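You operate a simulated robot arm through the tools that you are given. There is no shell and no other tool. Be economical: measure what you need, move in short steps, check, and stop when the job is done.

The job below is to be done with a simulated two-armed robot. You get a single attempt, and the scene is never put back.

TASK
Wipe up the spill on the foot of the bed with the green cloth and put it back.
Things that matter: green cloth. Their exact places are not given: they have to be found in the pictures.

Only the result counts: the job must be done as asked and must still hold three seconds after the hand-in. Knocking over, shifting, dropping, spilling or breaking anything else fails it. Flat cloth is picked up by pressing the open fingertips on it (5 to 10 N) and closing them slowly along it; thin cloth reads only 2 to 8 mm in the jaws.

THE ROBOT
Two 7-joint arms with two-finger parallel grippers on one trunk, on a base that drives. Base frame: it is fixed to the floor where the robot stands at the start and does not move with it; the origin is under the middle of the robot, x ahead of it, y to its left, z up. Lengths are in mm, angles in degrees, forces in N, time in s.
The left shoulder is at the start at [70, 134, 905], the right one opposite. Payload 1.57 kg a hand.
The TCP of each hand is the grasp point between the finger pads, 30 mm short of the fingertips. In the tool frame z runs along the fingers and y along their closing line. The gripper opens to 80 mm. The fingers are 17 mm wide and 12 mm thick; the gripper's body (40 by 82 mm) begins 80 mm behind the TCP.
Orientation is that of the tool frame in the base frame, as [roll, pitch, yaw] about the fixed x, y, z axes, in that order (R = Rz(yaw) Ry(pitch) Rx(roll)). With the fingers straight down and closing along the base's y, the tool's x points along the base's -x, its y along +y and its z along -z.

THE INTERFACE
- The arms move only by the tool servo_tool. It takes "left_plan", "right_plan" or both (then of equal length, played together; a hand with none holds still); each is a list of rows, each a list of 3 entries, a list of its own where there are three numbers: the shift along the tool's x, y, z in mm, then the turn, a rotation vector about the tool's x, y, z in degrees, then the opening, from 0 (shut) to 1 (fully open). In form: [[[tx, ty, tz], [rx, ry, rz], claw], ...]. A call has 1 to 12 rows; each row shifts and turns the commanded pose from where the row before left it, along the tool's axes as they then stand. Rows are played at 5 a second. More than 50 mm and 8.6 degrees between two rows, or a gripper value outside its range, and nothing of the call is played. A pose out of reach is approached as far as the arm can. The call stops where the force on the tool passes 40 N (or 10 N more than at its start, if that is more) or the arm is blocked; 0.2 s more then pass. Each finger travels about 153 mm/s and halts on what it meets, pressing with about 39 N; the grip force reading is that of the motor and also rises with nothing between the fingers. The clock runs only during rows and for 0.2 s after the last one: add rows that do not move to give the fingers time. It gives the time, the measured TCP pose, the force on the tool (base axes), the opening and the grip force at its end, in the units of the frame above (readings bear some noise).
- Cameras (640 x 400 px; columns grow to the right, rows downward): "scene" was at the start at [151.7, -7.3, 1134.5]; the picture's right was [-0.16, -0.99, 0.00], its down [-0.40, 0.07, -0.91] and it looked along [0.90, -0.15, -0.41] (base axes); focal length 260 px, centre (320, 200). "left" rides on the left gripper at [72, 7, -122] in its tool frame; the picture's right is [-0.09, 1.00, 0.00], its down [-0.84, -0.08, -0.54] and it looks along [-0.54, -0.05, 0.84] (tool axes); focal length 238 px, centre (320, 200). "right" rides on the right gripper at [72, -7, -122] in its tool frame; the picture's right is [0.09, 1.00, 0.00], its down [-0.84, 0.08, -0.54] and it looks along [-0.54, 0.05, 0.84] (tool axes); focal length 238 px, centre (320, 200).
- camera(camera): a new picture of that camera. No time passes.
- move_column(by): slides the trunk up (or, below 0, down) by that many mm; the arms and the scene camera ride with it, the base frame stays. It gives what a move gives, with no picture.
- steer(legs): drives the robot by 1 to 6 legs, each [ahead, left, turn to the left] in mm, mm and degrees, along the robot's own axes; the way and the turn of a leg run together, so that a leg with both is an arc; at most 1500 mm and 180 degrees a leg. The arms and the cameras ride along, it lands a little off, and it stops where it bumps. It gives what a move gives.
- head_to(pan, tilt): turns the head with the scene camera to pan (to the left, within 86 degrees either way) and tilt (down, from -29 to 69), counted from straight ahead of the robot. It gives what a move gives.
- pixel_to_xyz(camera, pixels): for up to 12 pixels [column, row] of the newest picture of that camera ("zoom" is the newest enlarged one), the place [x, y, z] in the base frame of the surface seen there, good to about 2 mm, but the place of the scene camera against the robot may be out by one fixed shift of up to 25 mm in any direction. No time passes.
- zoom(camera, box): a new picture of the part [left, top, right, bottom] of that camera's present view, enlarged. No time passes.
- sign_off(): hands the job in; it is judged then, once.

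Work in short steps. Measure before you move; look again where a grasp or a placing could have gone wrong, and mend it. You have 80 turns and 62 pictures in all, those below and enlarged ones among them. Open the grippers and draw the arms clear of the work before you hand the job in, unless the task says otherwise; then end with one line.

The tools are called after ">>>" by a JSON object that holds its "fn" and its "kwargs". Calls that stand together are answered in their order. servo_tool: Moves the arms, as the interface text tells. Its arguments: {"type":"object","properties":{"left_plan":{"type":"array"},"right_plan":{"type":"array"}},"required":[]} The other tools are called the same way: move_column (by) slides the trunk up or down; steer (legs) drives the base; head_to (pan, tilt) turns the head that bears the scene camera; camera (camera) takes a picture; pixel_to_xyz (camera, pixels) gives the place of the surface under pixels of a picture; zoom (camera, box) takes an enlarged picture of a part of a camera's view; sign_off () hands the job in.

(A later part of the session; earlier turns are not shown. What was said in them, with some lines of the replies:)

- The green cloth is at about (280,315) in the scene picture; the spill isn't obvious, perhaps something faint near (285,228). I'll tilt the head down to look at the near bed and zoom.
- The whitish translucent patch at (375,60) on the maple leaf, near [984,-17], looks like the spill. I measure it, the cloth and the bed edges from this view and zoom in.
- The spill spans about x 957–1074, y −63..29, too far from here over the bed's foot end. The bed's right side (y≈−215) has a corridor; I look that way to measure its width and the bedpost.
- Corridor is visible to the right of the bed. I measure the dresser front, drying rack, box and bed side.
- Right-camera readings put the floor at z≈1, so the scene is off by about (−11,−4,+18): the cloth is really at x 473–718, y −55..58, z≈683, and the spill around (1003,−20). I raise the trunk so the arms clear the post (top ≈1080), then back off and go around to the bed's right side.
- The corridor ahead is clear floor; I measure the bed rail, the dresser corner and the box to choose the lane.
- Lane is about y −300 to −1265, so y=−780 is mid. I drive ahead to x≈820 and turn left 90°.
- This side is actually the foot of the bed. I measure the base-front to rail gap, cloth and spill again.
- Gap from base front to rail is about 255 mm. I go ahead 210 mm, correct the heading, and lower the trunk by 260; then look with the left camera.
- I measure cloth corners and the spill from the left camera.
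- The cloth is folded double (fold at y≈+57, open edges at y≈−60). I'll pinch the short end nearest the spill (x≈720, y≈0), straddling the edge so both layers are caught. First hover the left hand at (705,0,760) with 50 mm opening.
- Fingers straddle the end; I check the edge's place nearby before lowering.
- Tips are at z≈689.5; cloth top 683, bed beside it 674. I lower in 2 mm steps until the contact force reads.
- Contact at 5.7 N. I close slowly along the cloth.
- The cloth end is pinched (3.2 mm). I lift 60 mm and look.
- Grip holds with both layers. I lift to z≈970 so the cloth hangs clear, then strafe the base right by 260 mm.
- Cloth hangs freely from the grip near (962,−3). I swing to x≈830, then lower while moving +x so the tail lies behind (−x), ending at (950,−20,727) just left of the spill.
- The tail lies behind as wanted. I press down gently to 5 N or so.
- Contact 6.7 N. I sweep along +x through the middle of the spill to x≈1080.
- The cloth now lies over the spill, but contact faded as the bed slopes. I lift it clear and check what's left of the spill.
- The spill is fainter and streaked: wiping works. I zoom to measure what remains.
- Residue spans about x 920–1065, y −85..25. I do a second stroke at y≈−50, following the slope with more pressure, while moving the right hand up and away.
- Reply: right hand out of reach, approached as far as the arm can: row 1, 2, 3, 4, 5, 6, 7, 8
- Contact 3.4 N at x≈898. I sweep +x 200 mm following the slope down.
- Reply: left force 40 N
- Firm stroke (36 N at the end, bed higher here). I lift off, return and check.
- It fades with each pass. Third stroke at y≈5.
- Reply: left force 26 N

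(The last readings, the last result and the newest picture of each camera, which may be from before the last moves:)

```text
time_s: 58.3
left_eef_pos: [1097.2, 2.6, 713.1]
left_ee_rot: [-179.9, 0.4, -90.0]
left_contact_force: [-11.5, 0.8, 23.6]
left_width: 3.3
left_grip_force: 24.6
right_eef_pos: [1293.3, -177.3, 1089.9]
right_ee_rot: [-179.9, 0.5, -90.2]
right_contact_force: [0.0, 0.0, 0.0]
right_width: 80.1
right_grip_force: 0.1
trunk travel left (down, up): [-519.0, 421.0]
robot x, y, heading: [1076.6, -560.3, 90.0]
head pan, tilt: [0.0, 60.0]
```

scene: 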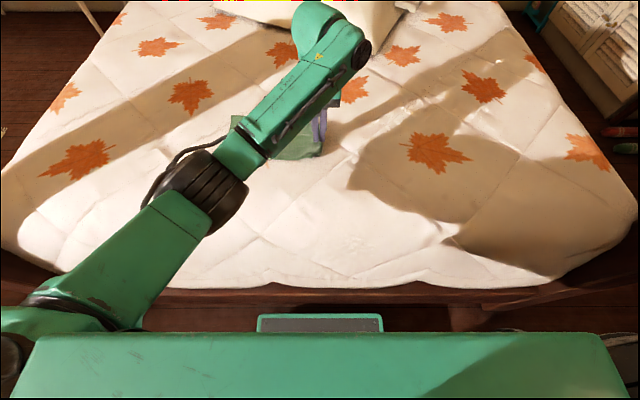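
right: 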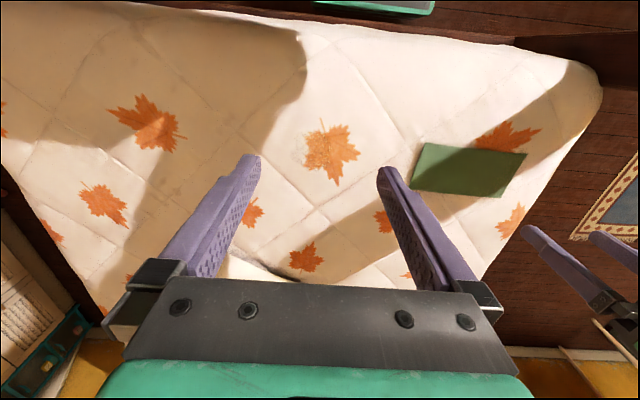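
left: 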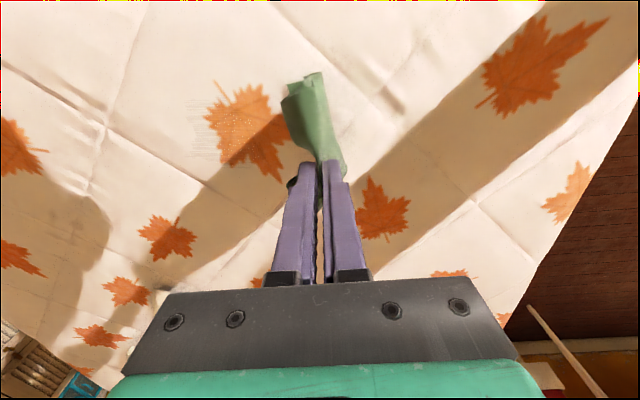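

Good pressure throughout (14–24 N). I lift, return, and do a fourth stroke at y≈−25.

>>> {"fn": "servo_tool", "kwargs": {"left_plan": [[[0, 0, -40], [0, 0, 0], 0], [[0, 0, -40], [0, 0, 0], 0], [[0, 0, -40], [0, 0, 0], 0], [[0, 20, -40], [0, 0, 0], 0], [[0, 40, -30], [0, 0, 0], 0], [[0, 40, -20], [0, 0, 0], 0], [[0, 40, 0], [0, 0, 0], 0], [[0, 45, 0], [0, 0, 0], 0], [[0, 45, 0], [0, 0, 0], 0], [[0, 40, 0], [0, 0, 0], 0], [[0, 0, 0], [0, 0, 0], 0]]}}

>>> {"fn": "zoom", "kwargs": {"camera": "left", "box": [140, 40, 300, 140]}}

>>> {"fn": "zoom", "kwargs": {"camera": "scene", "box": [200, 100, 360, 200]}}

```text
time_s: 60.7
left_eef_pos: [827.2, 5.9, 917.3]
left_ee_rot: [180.0, 0.0, -90.2]
left_contact_force: [0.4, 0.4, -0.7]
left_width: 3.2
left_grip_force: 24.4
right_eef_pos: [1295.0, -174.1, 1088.5]
right_ee_rot: [179.8, 0.2, -90.2]
right_contact_force: [0.3, 0.0, 0.0]
right_width: 80.0
right_grip_force: 0.1
trunk travel left (down, up): [-519.0, 421.0]
robot x, y, heading: [1077.0, -559.3, 89.8]
head pan, tilt: [0.0, 60.0]
```

```text
4.00 times, centred on (220, 90) of left
```

zoom: 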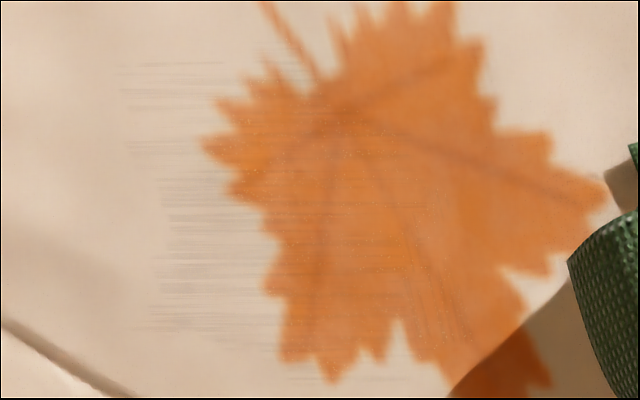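

```text
4.00 times, centred on (280, 150) of scene
```

zoom: 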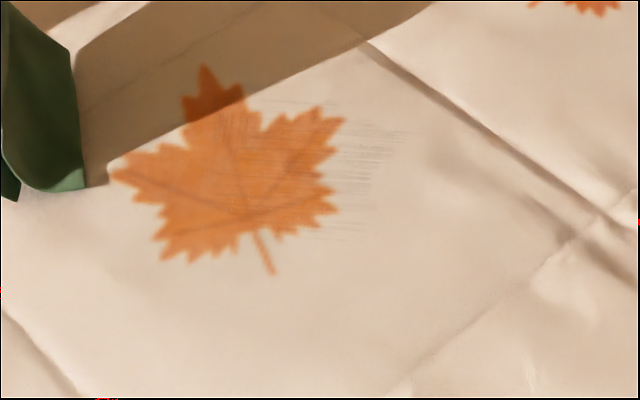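

Faint streaks remain. Fourth stroke at y≈−25 with the return batched in.

>>> {"fn": "servo_tool", "kwargs": {"left_plan": [[[6, -14, 40], [0, 0, 0], 0], [[6, -14, 40], [0, 0, 0], 0], [[6, -14, 40], [0, 0, 0], 0], [[6, -14, 40], [0, 0, 0], 0], [[6, -14, 36], [0, 0, 0], 0], [[0, -4, 4], [0, 0, 0], 0], [[0, 0, 3], [0, 0, 0], 0], [[0, 0, 0], [0, 0, 0], 0]]}}

>>> {"fn": "servo_tool", "kwargs": {"left_plan": [[[0, -18, 0], [0, 0, 0], 0], [[0, -18, 0], [0, 0, 0], 0], [[0, -18, 0], [0, 0, 0], 0], [[0, -18, 0.5], [0, 0, 0], 0], [[0, -18, 0.5], [0, 0, 0], 0], [[0, -18, 0.5], [0, 0, 0], 0], [[0, -18, 0.5], [0, 0, 0], 0], [[0, -18, 0.5], [0, 0, 0], 0], [[0, -18, 0.5], [0, 0, 0], 0], [[0, -18, 0.5], [0, 0, 0], 0], [[0, -18, 0.5], [0, 0, 0], 0], [[0, 0, 0], [0, 0, 0], 0]]}}

>>> {"fn": "servo_tool", "kwargs": {"left_plan": [[[0, 0, -40], [0, 0, 0], 0], [[0, 0, -40], [0, 0, 0], 0], [[0, 0, -40], [0, 0, 0], 0], [[0, 20, -40], [0, 0, 0], 0], [[0, 40, -30], [0, 0, 0], 0], [[0, 40, -20], [0, 0, 0], 0], [[0, 40, 0], [0, 0, 0], 0], [[0, 45, 0], [0, 0, 0], 0], [[0, 45, 0], [0, 0, 0], 0], [[0, 40, 0], [0, 0, 0], 0], [[0, 0, 0], [0, 0, 0], 0]]}}

>>> {"fn": "zoom", "kwargs": {"camera": "left", "box": [140, 30, 300, 130]}}

```text
time_s: 62.5
left_eef_pos: [900.3, -18.2, 713.9]
left_ee_rot: [-180.0, 0.0, -90.2]
left_contact_force: [0.5, -1.1, 4.3]
left_width: 3.3
left_grip_force: 24.7
left hand out of reach, approached as far as the arm can: row 3
right_eef_pos: [1295.7, -175.5, 1089.5]
right_ee_rot: [179.9, 0.2, -90.2]
right_contact_force: [0.5, 0.2, -0.3]
right_width: 80.0
right_grip_force: 0.0
trunk travel left (down, up): [-519.0, 421.0]
robot x, y, heading: [1080.7, -556.9, 89.9]
head pan, tilt: [0.0, 60.0]
```

```text
time_s: 65.1
left_eef_pos: [1096.1, -20.0, 711.3]
left_ee_rot: [-180.0, 0.1, -90.3]
left_contact_force: [-6.0, 1.0, 13.5]
left_width: 3.6
left_grip_force: 24.6
right_eef_pos: [1293.7, -175.6, 1089.3]
right_ee_rot: [180.0, 0.3, -90.2]
right_contact_force: [-1.3, 0.0, -0.3]
right_width: 80.0
right_grip_force: 0.2
trunk travel left (down, up): [-519.0, 421.0]
robot x, y, heading: [1075.8, -560.7, 89.8]
head pan, tilt: [0.0, 60.0]
```

```text
time_s: 67.5
left_eef_pos: [827.7, -15.1, 922.9]
left_ee_rot: [-180.0, 0.0, -90.2]
left_contact_force: [0.6, 0.2, -0.7]
left_width: 3.1
left_grip_force: 24.6
right_eef_pos: [1295.6, -174.1, 1088.4]
right_ee_rot: [179.9, 0.2, -90.2]
right_contact_force: [-0.1, -0.8, 0.3]
right_width: 79.7
right_grip_force: 0.0
trunk travel left (down, up): [-519.0, 421.0]
robot x, y, heading: [1082.0, -558.5, 89.7]
head pan, tilt: [0.0, 60.0]
```

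```text
4.00 times, centred on (220, 80) of left
```

zoom: 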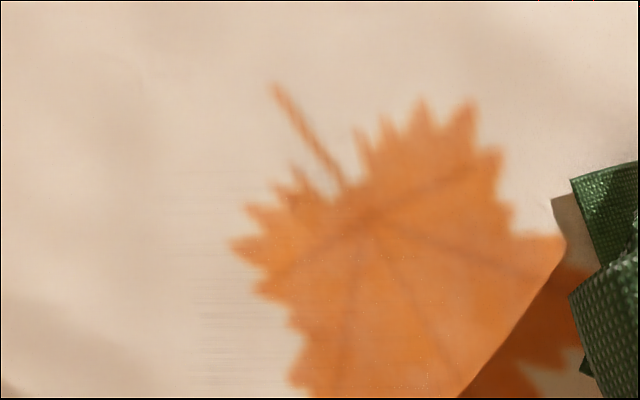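

Nearly gone. Two more strokes, at y≈5 and y≈−40.

>>> {"fn": "servo_tool", "kwargs": {"left_plan": [[[-4, -14, 40], [0, 0, 0], 0], [[-4, -14, 40], [0, 0, 0], 0], [[-4, -14, 40], [0, 0, 0], 0], [[-4, -14, 40], [0, 0, 0], 0], [[-4, -14, 36], [0, 0, 0], 0], [[0, -4, 6], [0, 0, 0], 0], [[0, 0, 6], [0, 0, 0], 0], [[0, 0, 0], [0, 0, 0], 0]]}}

>>> {"fn": "servo_tool", "kwargs": {"left_plan": [[[0, -18, 0], [0, 0, 0], 0], [[0, -18, 0], [0, 0, 0], 0], [[0, -18, 0], [0, 0, 0], 0], [[0, -18, 0.5], [0, 0, 0], 0], [[0, -18, 0.5], [0, 0, 0], 0], [[0, -18, 0.5], [0, 0, 0], 0], [[0, -18, 0.5], [0, 0, 0], 0], [[0, -18, 0.5], [0, 0, 0], 0], [[0, -18, 0.5], [0, 0, 0], 0], [[0, -18, 0.5], [0, 0, 0], 0], [[0, -18, 0.5], [0, 0, 0], 0], [[0, 0, 0], [0, 0, 0], 0]]}}

>>> {"fn": "servo_tool", "kwargs": {"left_plan": [[[0, 0, -40], [0, 0, 0], 0], [[0, 0, -40], [0, 0, 0], 0], [[0, 0, -40], [0, 0, 0], 0], [[0, 20, -40], [0, 0, 0], 0], [[0, 40, -30], [0, 0, 0], 0], [[0, 40, -20], [0, 0, 0], 0], [[0, 40, 0], [0, 0, 0], 0], [[0, 45, 0], [0, 0, 0], 0], [[0, 45, 0], [0, 0, 0], 0], [[0, 40, 0], [0, 0, 0], 0], [[0, 0, 0], [0, 0, 0], 0]]}}

>>> {"fn": "zoom", "kwargs": {"camera": "left", "box": [140, 30, 300, 130]}}

```text
time_s: 69.3
left_eef_pos: [902.3, 1.5, 713.8]
left_ee_rot: [-179.9, 0.1, -90.2]
left_contact_force: [0.9, -1.8, 5.3]
left_width: 3.5
left_grip_force: 24.4
right_eef_pos: [1295.9, -176.0, 1089.7]
right_ee_rot: [179.9, 0.3, -90.2]
right_contact_force: [-0.4, 0.8, -0.2]
right_width: 80.0
right_grip_force: 0.1
trunk travel left (down, up): [-519.0, 421.0]
robot x, y, heading: [1078.6, -558.2, 89.9]
head pan, tilt: [0.0, 60.0]
```

```text
time_s: 71.9
left_eef_pos: [1097.5, -0.3, 712.4]
left_ee_rot: [-179.9, 0.4, -90.1]
left_contact_force: [-11.6, 0.7, 27.1]
left_width: 3.5
left_grip_force: 24.9
right_eef_pos: [1291.6, -177.7, 1090.6]
right_ee_rot: [180.0, 0.5, -90.2]
right_contact_force: [0.2, 0.2, -0.4]
right_width: 80.2
right_grip_force: 0.1
trunk travel left (down, up): [-519.0, 421.0]
robot x, y, heading: [1081.7, -555.9, 90.0]
head pan, tilt: [0.0, 60.0]
```

```text
time_s: 74.3
left_eef_pos: [830.1, 3.1, 919.8]
left_ee_rot: [180.0, 0.1, -90.3]
left_contact_force: [-0.9, 1.0, -0.4]
left_width: 3.4
left_grip_force: 24.2
right_eef_pos: [1296.8, -174.5, 1087.6]
right_ee_rot: [179.9, 0.1, -90.2]
right_contact_force: [0.3, 0.3, -0.5]
right_width: 79.9
right_grip_force: 0.1
trunk travel left (down, up): [-519.0, 421.0]
robot x, y, heading: [1079.0, -559.4, 89.9]
head pan, tilt: [0.0, 60.0]
```

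```text
4.00 times, centred on (220, 80) of left
```

zoom: 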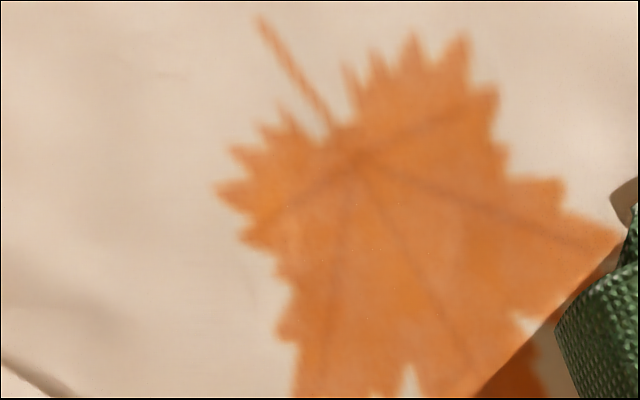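

The spill is no longer visible. One more pass at y≈−45 for certainty, then look over the whole area.

>>> {"fn": "servo_tool", "kwargs": {"left_plan": [[[9, -14, 40], [0, 0, 0], 0], [[9, -14, 40], [0, 0, 0], 0], [[9, -14, 40], [0, 0, 0], 0], [[9, -14, 40], [0, 0, 0], 0], [[9, -14, 36], [0, 0, 0], 0], [[0, -4, 5], [0, 0, 0], 0], [[0, 0, 4], [0, 0, 0], 0], [[0, 0, 0], [0, 0, 0], 0]]}}

>>> {"fn": "servo_tool", "kwargs": {"left_plan": [[[0, -18, 0], [0, 0, 0], 0], [[0, -18, 0], [0, 0, 0], 0], [[0, -18, 0], [0, 0, 0], 0], [[0, -18, 0.3], [0, 0, 0], 0], [[0, -18, 0.3], [0, 0, 0], 0], [[0, -18, 0.3], [0, 0, 0], 0], [[0, -18, 0.3], [0, 0, 0], 0], [[0, -18, 0.3], [0, 0, 0], 0], [[0, -18, 0.3], [0, 0, 0], 0], [[0, -18, 0.3], [0, 0, 0], 0], [[0, -18, 0.3], [0, 0, 0], 0], [[0, 0, 0], [0, 0, 0], 0]]}}

>>> {"fn": "servo_tool", "kwargs": {"left_plan": [[[0, 0, -40], [0, 0, 0], 0], [[0, 0, -40], [0, 0, 0], 0], [[0, 0, -40], [0, 0, 0], 0], [[0, 20, -40], [0, 0, 0], 0], [[-8, 40, -40], [0, 0, 0], 0], [[-8, 40, -35], [0, 0, 0], 0], [[-8, 40, -25], [0, 0, 0], 0], [[-8, 0, 0], [0, 0, 0], 0], [[-8, 0, 0], [0, 0, 0], 0], [[0, 0, 0], [0, 0, 0], 0]]}}

>>> {"fn": "camera", "kwargs": {"camera": "left"}}

>>> {"fn": "zoom", "kwargs": {"camera": "scene", "box": [200, 90, 400, 215]}}

```text
time_s: 76.1
left_eef_pos: [895.1, -23.7, 714.3]
left_ee_rot: [179.8, 0.3, -90.0]
left_contact_force: [-2.0, 1.6, 12.4]
left_width: 3.5
left_grip_force: 24.3
left hand out of reach, approached as far as the arm can: row 2, 3, 4
right_eef_pos: [1295.8, -176.3, 1088.7]
right_ee_rot: [179.9, 0.4, -90.1]
right_contact_force: [-0.5, 0.1, 0.3]
right_width: 79.8
right_grip_force: 0.1
trunk travel left (down, up): [-519.0, 421.0]
robot x, y, heading: [1080.8, -560.9, 89.7]
head pan, tilt: [0.0, 60.0]
```

```text
time_s: 78.7
left_eef_pos: [1088.2, -20.9, 711.5]
left_ee_rot: [179.9, 0.7, -89.9]
left_contact_force: [-13.3, 3.7, 31.4]
left_width: 3.5
left_grip_force: 24.4
left hand out of reach, approached as far as the arm can: row 3
right_eef_pos: [1292.0, -177.4, 1089.9]
right_ee_rot: [-180.0, 0.4, -90.2]
right_contact_force: [0.1, 0.2, 0.3]
right_width: 80.0
right_grip_force: 0.0
trunk travel left (down, up): [-519.0, 421.0]
robot x, y, heading: [1080.3, -557.5, 89.9]
head pan, tilt: [0.0, 60.0]
```

```text
refused: row 5 steps farther than a row can; nothing moved
```

```text
25 pictures are left
```

left: 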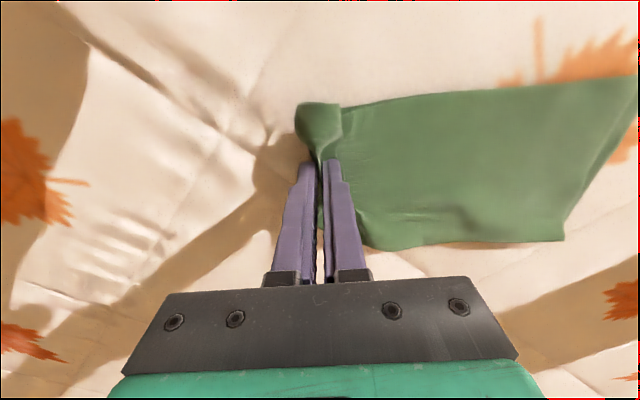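

```text
3.20 times, centred on (300, 152) of scene
```

zoom: 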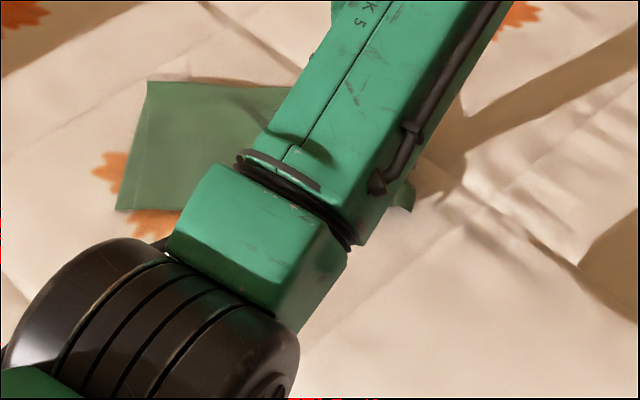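

Cloth lies neatly when dragged. I lift to z≈970 with smaller steps.

>>> {"fn": "servo_tool", "kwargs": {"left_plan": [[[0, 0, -40], [0, 0, 0], 0], [[0, 0, -40], [0, 0, 0], 0], [[0, 0, -40], [0, 0, 0], 0], [[0, 10, -40], [0, 0, 0], 0], [[-4, 20, -40], [0, 0, 0], 0], [[-4, 30, -35], [0, 0, 0], 0], [[-4, 30, -25], [0, 0, 0], 0], [[-4, 30, 0], [0, 0, 0], 0], [[-4, 30, 0], [0, 0, 0], 0], [[0, 0, 0], [0, 0, 0], 0]]}}

>>> {"fn": "camera", "kwargs": {"camera": "left"}}

>>> {"fn": "zoom", "kwargs": {"camera": "scene", "box": [200, 90, 400, 215]}}

```text
time_s: 80.9
left_eef_pos: [942.8, -0.2, 969.0]
left_ee_rot: [-179.9, 0.0, -90.2]
left_contact_force: [1.8, -0.1, -0.5]
left_width: 3.2
left_grip_force: 23.9
right_eef_pos: [1296.6, -173.7, 1089.1]
right_ee_rot: [179.8, 0.1, -90.1]
right_contact_force: [0.3, 0.0, -0.5]
right_width: 80.1
right_grip_force: 0.1
trunk travel left (down, up): [-519.0, 421.0]
robot x, y, heading: [1081.0, -559.3, 89.9]
head pan, tilt: [0.0, 60.0]
```

```text
23 pictures are left
```

left: 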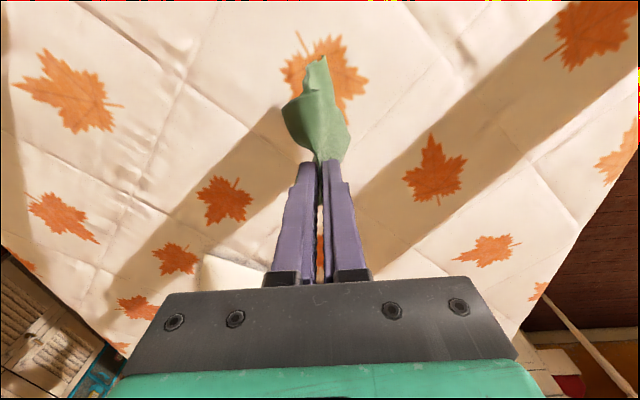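

```text
3.20 times, centred on (300, 152) of scene
```

zoom: 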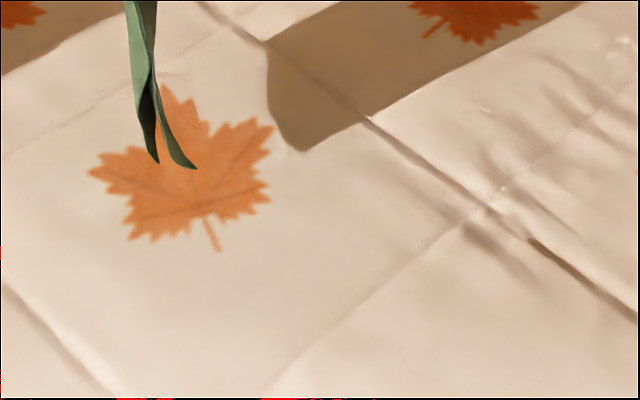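

The spill area is clean. I strafe the base back left 310 mm for laying the cloth back.

>>> {"fn": "steer", "kwargs": {"legs": [[0, 310, 0]]}}

>>> {"fn": "camera", "kwargs": {"camera": "left"}}

```text
time_s: 83.0
left_eef_pos: [633.9, -1.8, 968.2]
left_ee_rot: [-180.0, 0.0, -89.9]
left_contact_force: [0.2, -0.3, 0.1]
left_width: 3.3
left_grip_force: 24.2
right_eef_pos: [987.3, -173.6, 1088.7]
right_ee_rot: [179.9, 0.1, -90.0]
right_contact_force: [0.2, 0.4, -0.1]
right_width: 79.9
right_grip_force: 0.0
trunk travel left (down, up): [-519.0, 421.0]
robot x, y, heading: [772.5, -559.7, 90.0]
head pan, tilt: [0.0, 60.0]
```

```text
21 pictures are left
```

left: 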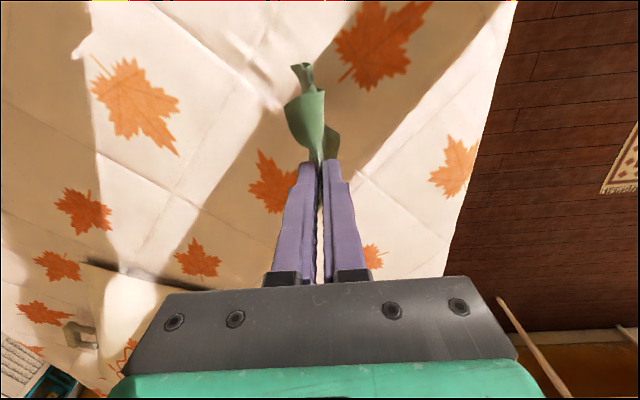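

Swing to x≈490 at z≈930, then lower while moving +x to (604,−2,727).

>>> {"fn": "servo_tool", "kwargs": {"left_plan": [[[0, 36, 9.5], [0, 0, 0], 0], [[0, 36, 9.5], [0, 0, 0], 0], [[0, 36, 9.5], [0, 0, 0], 0], [[0, 36, 9.5], [0, 0, 0], 0], [[0, 0, 0], [0, 0, 0], 0], [[0, -19, 34], [0, 0, 0], 0], [[0, -19, 34], [0, 0, 0], 0], [[0, -19, 34], [0, 0, 0], 0], [[0, -19, 34], [0, 0, 0], 0], [[0, -19, 34], [0, 0, 0], 0], [[0, -19, 34], [0, 0, 0], 0], [[0, 0, 0], [0, 0, 0], 0]]}}

>>> {"fn": "camera", "kwargs": {"camera": "left"}}

```text
time_s: 85.5
left_eef_pos: [604.8, 0.2, 724.7]
left_ee_rot: [-179.9, 0.0, -89.9]
left_contact_force: [-0.3, 0.4, -0.1]
left_width: 3.3
left_grip_force: 24.5
right_eef_pos: [987.9, -173.0, 1089.0]
right_ee_rot: [179.9, 0.3, -90.0]
right_contact_force: [0.0, -0.6, 0.3]
right_width: 80.0
right_grip_force: 0.1
trunk travel left (down, up): [-519.0, 421.0]
robot x, y, heading: [772.2, -556.8, 89.8]
head pan, tilt: [0.0, 60.0]
```

```text
20 pictures are left
```

left: 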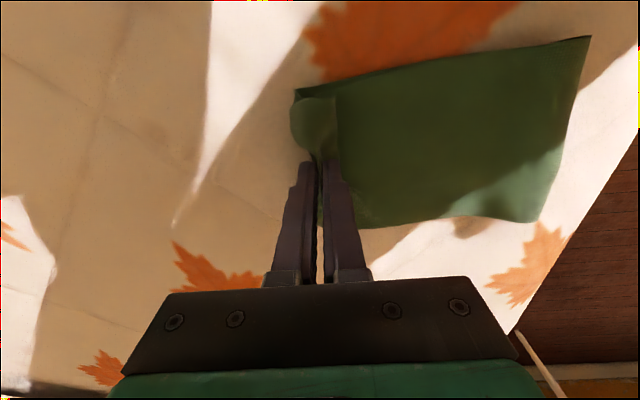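

The cloth is lying flat behind the hand. I drag it +x to the grip point's original x≈708 and lower to just touching.

>>> {"fn": "servo_tool", "kwargs": {"left_plan": [[[0.5, -17, 1], [0, 0, 0], 0], [[0.5, -17, 1], [0, 0, 0], 0], [[0.5, -17, 1], [0, 0, 0], 0], [[0.5, -17, 1], [0, 0, 0], 0], [[0.5, -17, 2], [0, 0, 0], 0], [[0.5, -18, 2], [0, 0, 0], 0], [[0, 0, 3], [0, 0, 0], 0], [[0, 0, 0], [0, 0, 0], 0]]}}

>>> {"fn": "camera", "kwargs": {"camera": "left"}}

>>> {"fn": "pixel_to_xyz", "kwargs": {"camera": "left", "pixels": [[350, 80], [350, 210], [630, 50], [600, 220], [450, 130]]}}

```text
time_s: 87.3
left_eef_pos: [707.6, -5.8, 714.5]
left_ee_rot: [-179.9, 0.0, -90.0]
left_contact_force: [-0.6, 0.3, 0.7]
left_width: 3.5
left_grip_force: 24.5
right_eef_pos: [988.0, -172.1, 1089.1]
right_ee_rot: [180.0, 0.2, -89.9]
right_contact_force: [-0.8, -0.3, -0.1]
right_width: 79.9
right_grip_force: 0.0
trunk travel left (down, up): [-519.0, 421.0]
robot x, y, heading: [773.0, -560.8, 90.0]
head pan, tilt: [0.0, 60.0]
```

```text
19 pictures are left
```

left: 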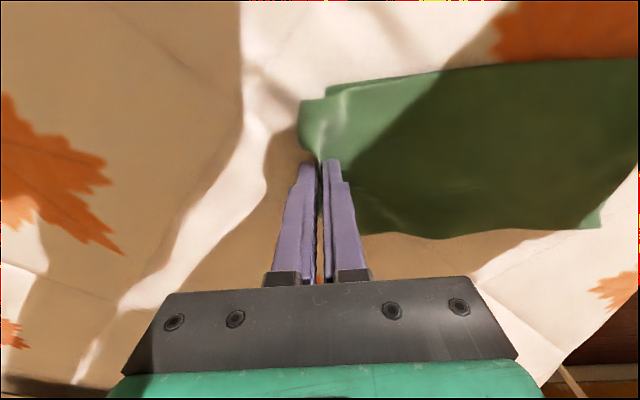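

```text
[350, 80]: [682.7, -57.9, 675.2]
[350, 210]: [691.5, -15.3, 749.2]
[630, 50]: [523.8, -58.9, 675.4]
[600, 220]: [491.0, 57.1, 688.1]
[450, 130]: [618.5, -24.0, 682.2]
```

It closely matches the picture at grasping. I open slowly, then lift straight up.

>>> {"fn": "servo_tool", "kwargs": {"left_plan": [[[0, 0, 0], [0, 0, 0], 0.08], [[0, 0, 0], [0, 0, 0], 0.16], [[0, 0, 0], [0, 0, 0], 0.28], [[0, 0, 0], [0, 0, 0], 0.4], [[0, 0, 0], [0, 0, 0], 0.5], [[0, 0, -10], [0, 0, 0], 0.5], [[0, 0, -20], [0, 0, 0], 0.5], [[0, 0, -40], [0, 0, 0], 0.5], [[0, 0, -40], [0, 0, 0], 0.5], [[0, 0, -40], [0, 0, 0], 0.5], [[0, 0, 0], [0, 0, 0], 0.5]]}}

>>> {"fn": "camera", "kwargs": {"camera": "left"}}

```text
time_s: 89.8
left_eef_pos: [706.3, -4.5, 865.3]
left_ee_rot: [-180.0, 0.0, -89.9]
left_contact_force: [-0.4, -0.2, -0.1]
left_width: 40.2
left_grip_force: 0.0
right_eef_pos: [987.9, -171.8, 1087.3]
right_ee_rot: [179.9, 0.2, -90.1]
right_contact_force: [-0.2, -0.9, 1.2]
right_width: 80.1
right_grip_force: 0.0
trunk travel left (down, up): [-519.0, 421.0]
robot x, y, heading: [772.3, -561.6, 90.1]
head pan, tilt: [0.0, 60.0]
```

```text
18 pictures are left
```

left: 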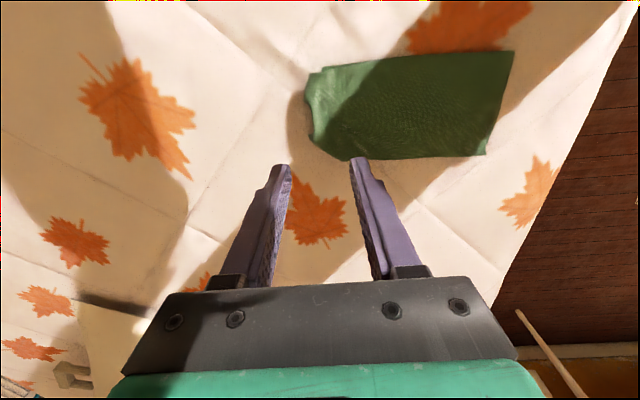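

The cloth is released and flat with its end slightly puckered. I raise the hand more and measure against the original footprint (x 473–718, y −60..58).

>>> {"fn": "servo_tool", "kwargs": {"left_plan": [[[0, 0, -40], [0, 0, 0], 0.8], [[0, 0, -40], [0, 0, 0], 1], [[0, 0, -40], [0, 0, 0], 1], [[0, 0, -30], [0, 0, 0], 1], [[0, 0, 0], [0, 0, 0], 1]]}}

>>> {"fn": "zoom", "kwargs": {"camera": "left", "box": [260, 50, 480, 187]}}

>>> {"fn": "camera", "kwargs": {"camera": "scene"}}

```text
time_s: 91.0
left_eef_pos: [696.1, -21.3, 981.7]
left_ee_rot: [179.9, 0.2, -90.0]
left_contact_force: [0.9, 0.4, 0.7]
left_width: 80.1
left_grip_force: 0.1
left hand out of reach, approached as far as the arm can: row 3, 4
right_eef_pos: [989.0, -173.7, 1089.3]
right_ee_rot: [179.8, 0.3, -90.0]
right_contact_force: [0.7, -0.1, 0.2]
right_width: 79.9
right_grip_force: 0.1
trunk travel left (down, up): [-519.0, 421.0]
robot x, y, heading: [774.6, -558.4, 90.2]
head pan, tilt: [0.0, 60.0]
```

```text
2.91 times, centred on (370, 118) of left
```

zoom: 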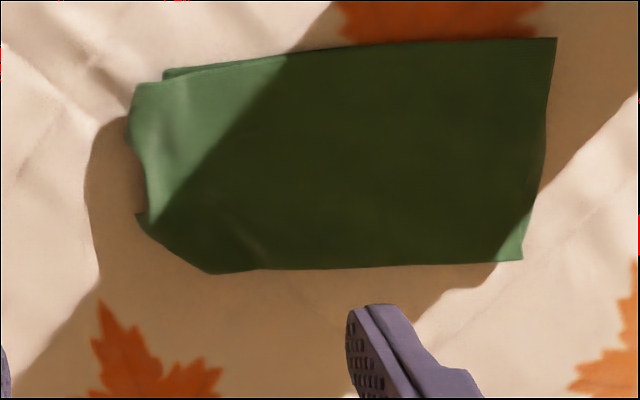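

```text
16 pictures are left
```

scene: 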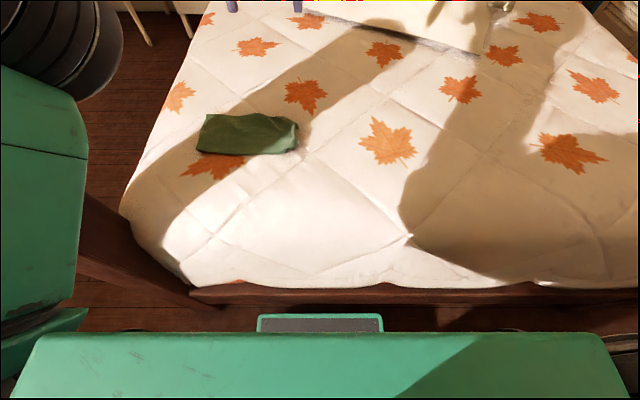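

>>> {"fn": "pixel_to_xyz", "kwargs": {"camera": "zoom", "pixels": [[135, 90], [165, 75], [555, 42], [520, 258], [212, 270], [142, 215], [345, 155]]}}

```text
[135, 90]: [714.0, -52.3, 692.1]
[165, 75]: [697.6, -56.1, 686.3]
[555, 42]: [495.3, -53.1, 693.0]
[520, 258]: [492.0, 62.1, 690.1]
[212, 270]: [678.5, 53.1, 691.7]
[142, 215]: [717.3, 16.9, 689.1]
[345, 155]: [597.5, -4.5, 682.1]
```

The cloth covers x 493–716, y −55..60, with its centre within about 8 mm of the original. Last check of the wiped area.

>>> {"fn": "zoom", "kwargs": {"camera": "scene", "box": [300, 80, 500, 205]}}

>>> {"fn": "zoom", "kwargs": {"camera": "right", "box": [240, 60, 440, 185]}}

```text
3.20 times, centred on (400, 142) of scene
```

zoom: 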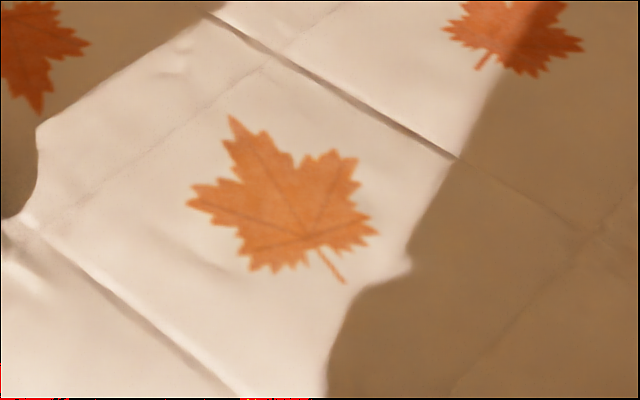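

```text
3.20 times, centred on (340, 122) of right
```

zoom: 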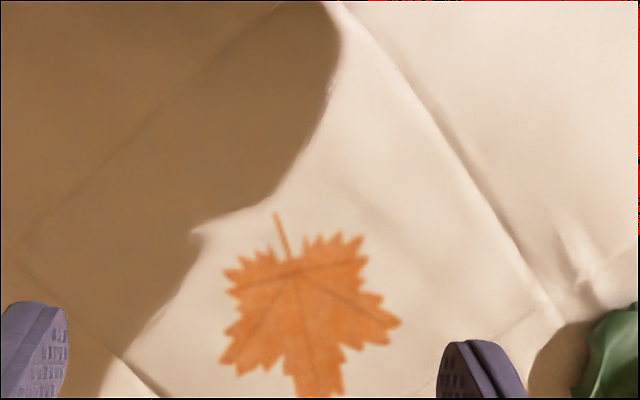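

The spill is gone, the cloth is back, and both grippers are open and high above the bed. I hand in.

>>> {"fn": "sign_off", "kwargs": {}}

```text
The job is handed in.
```

I wiped the spill off the foot of the bed with the green cloth, and no trace of it shows in the last pictures. The cloth is back in its place, its centre within about 8 mm of where it started. It lies folded and flat, with the end I gripped slightly puckered.
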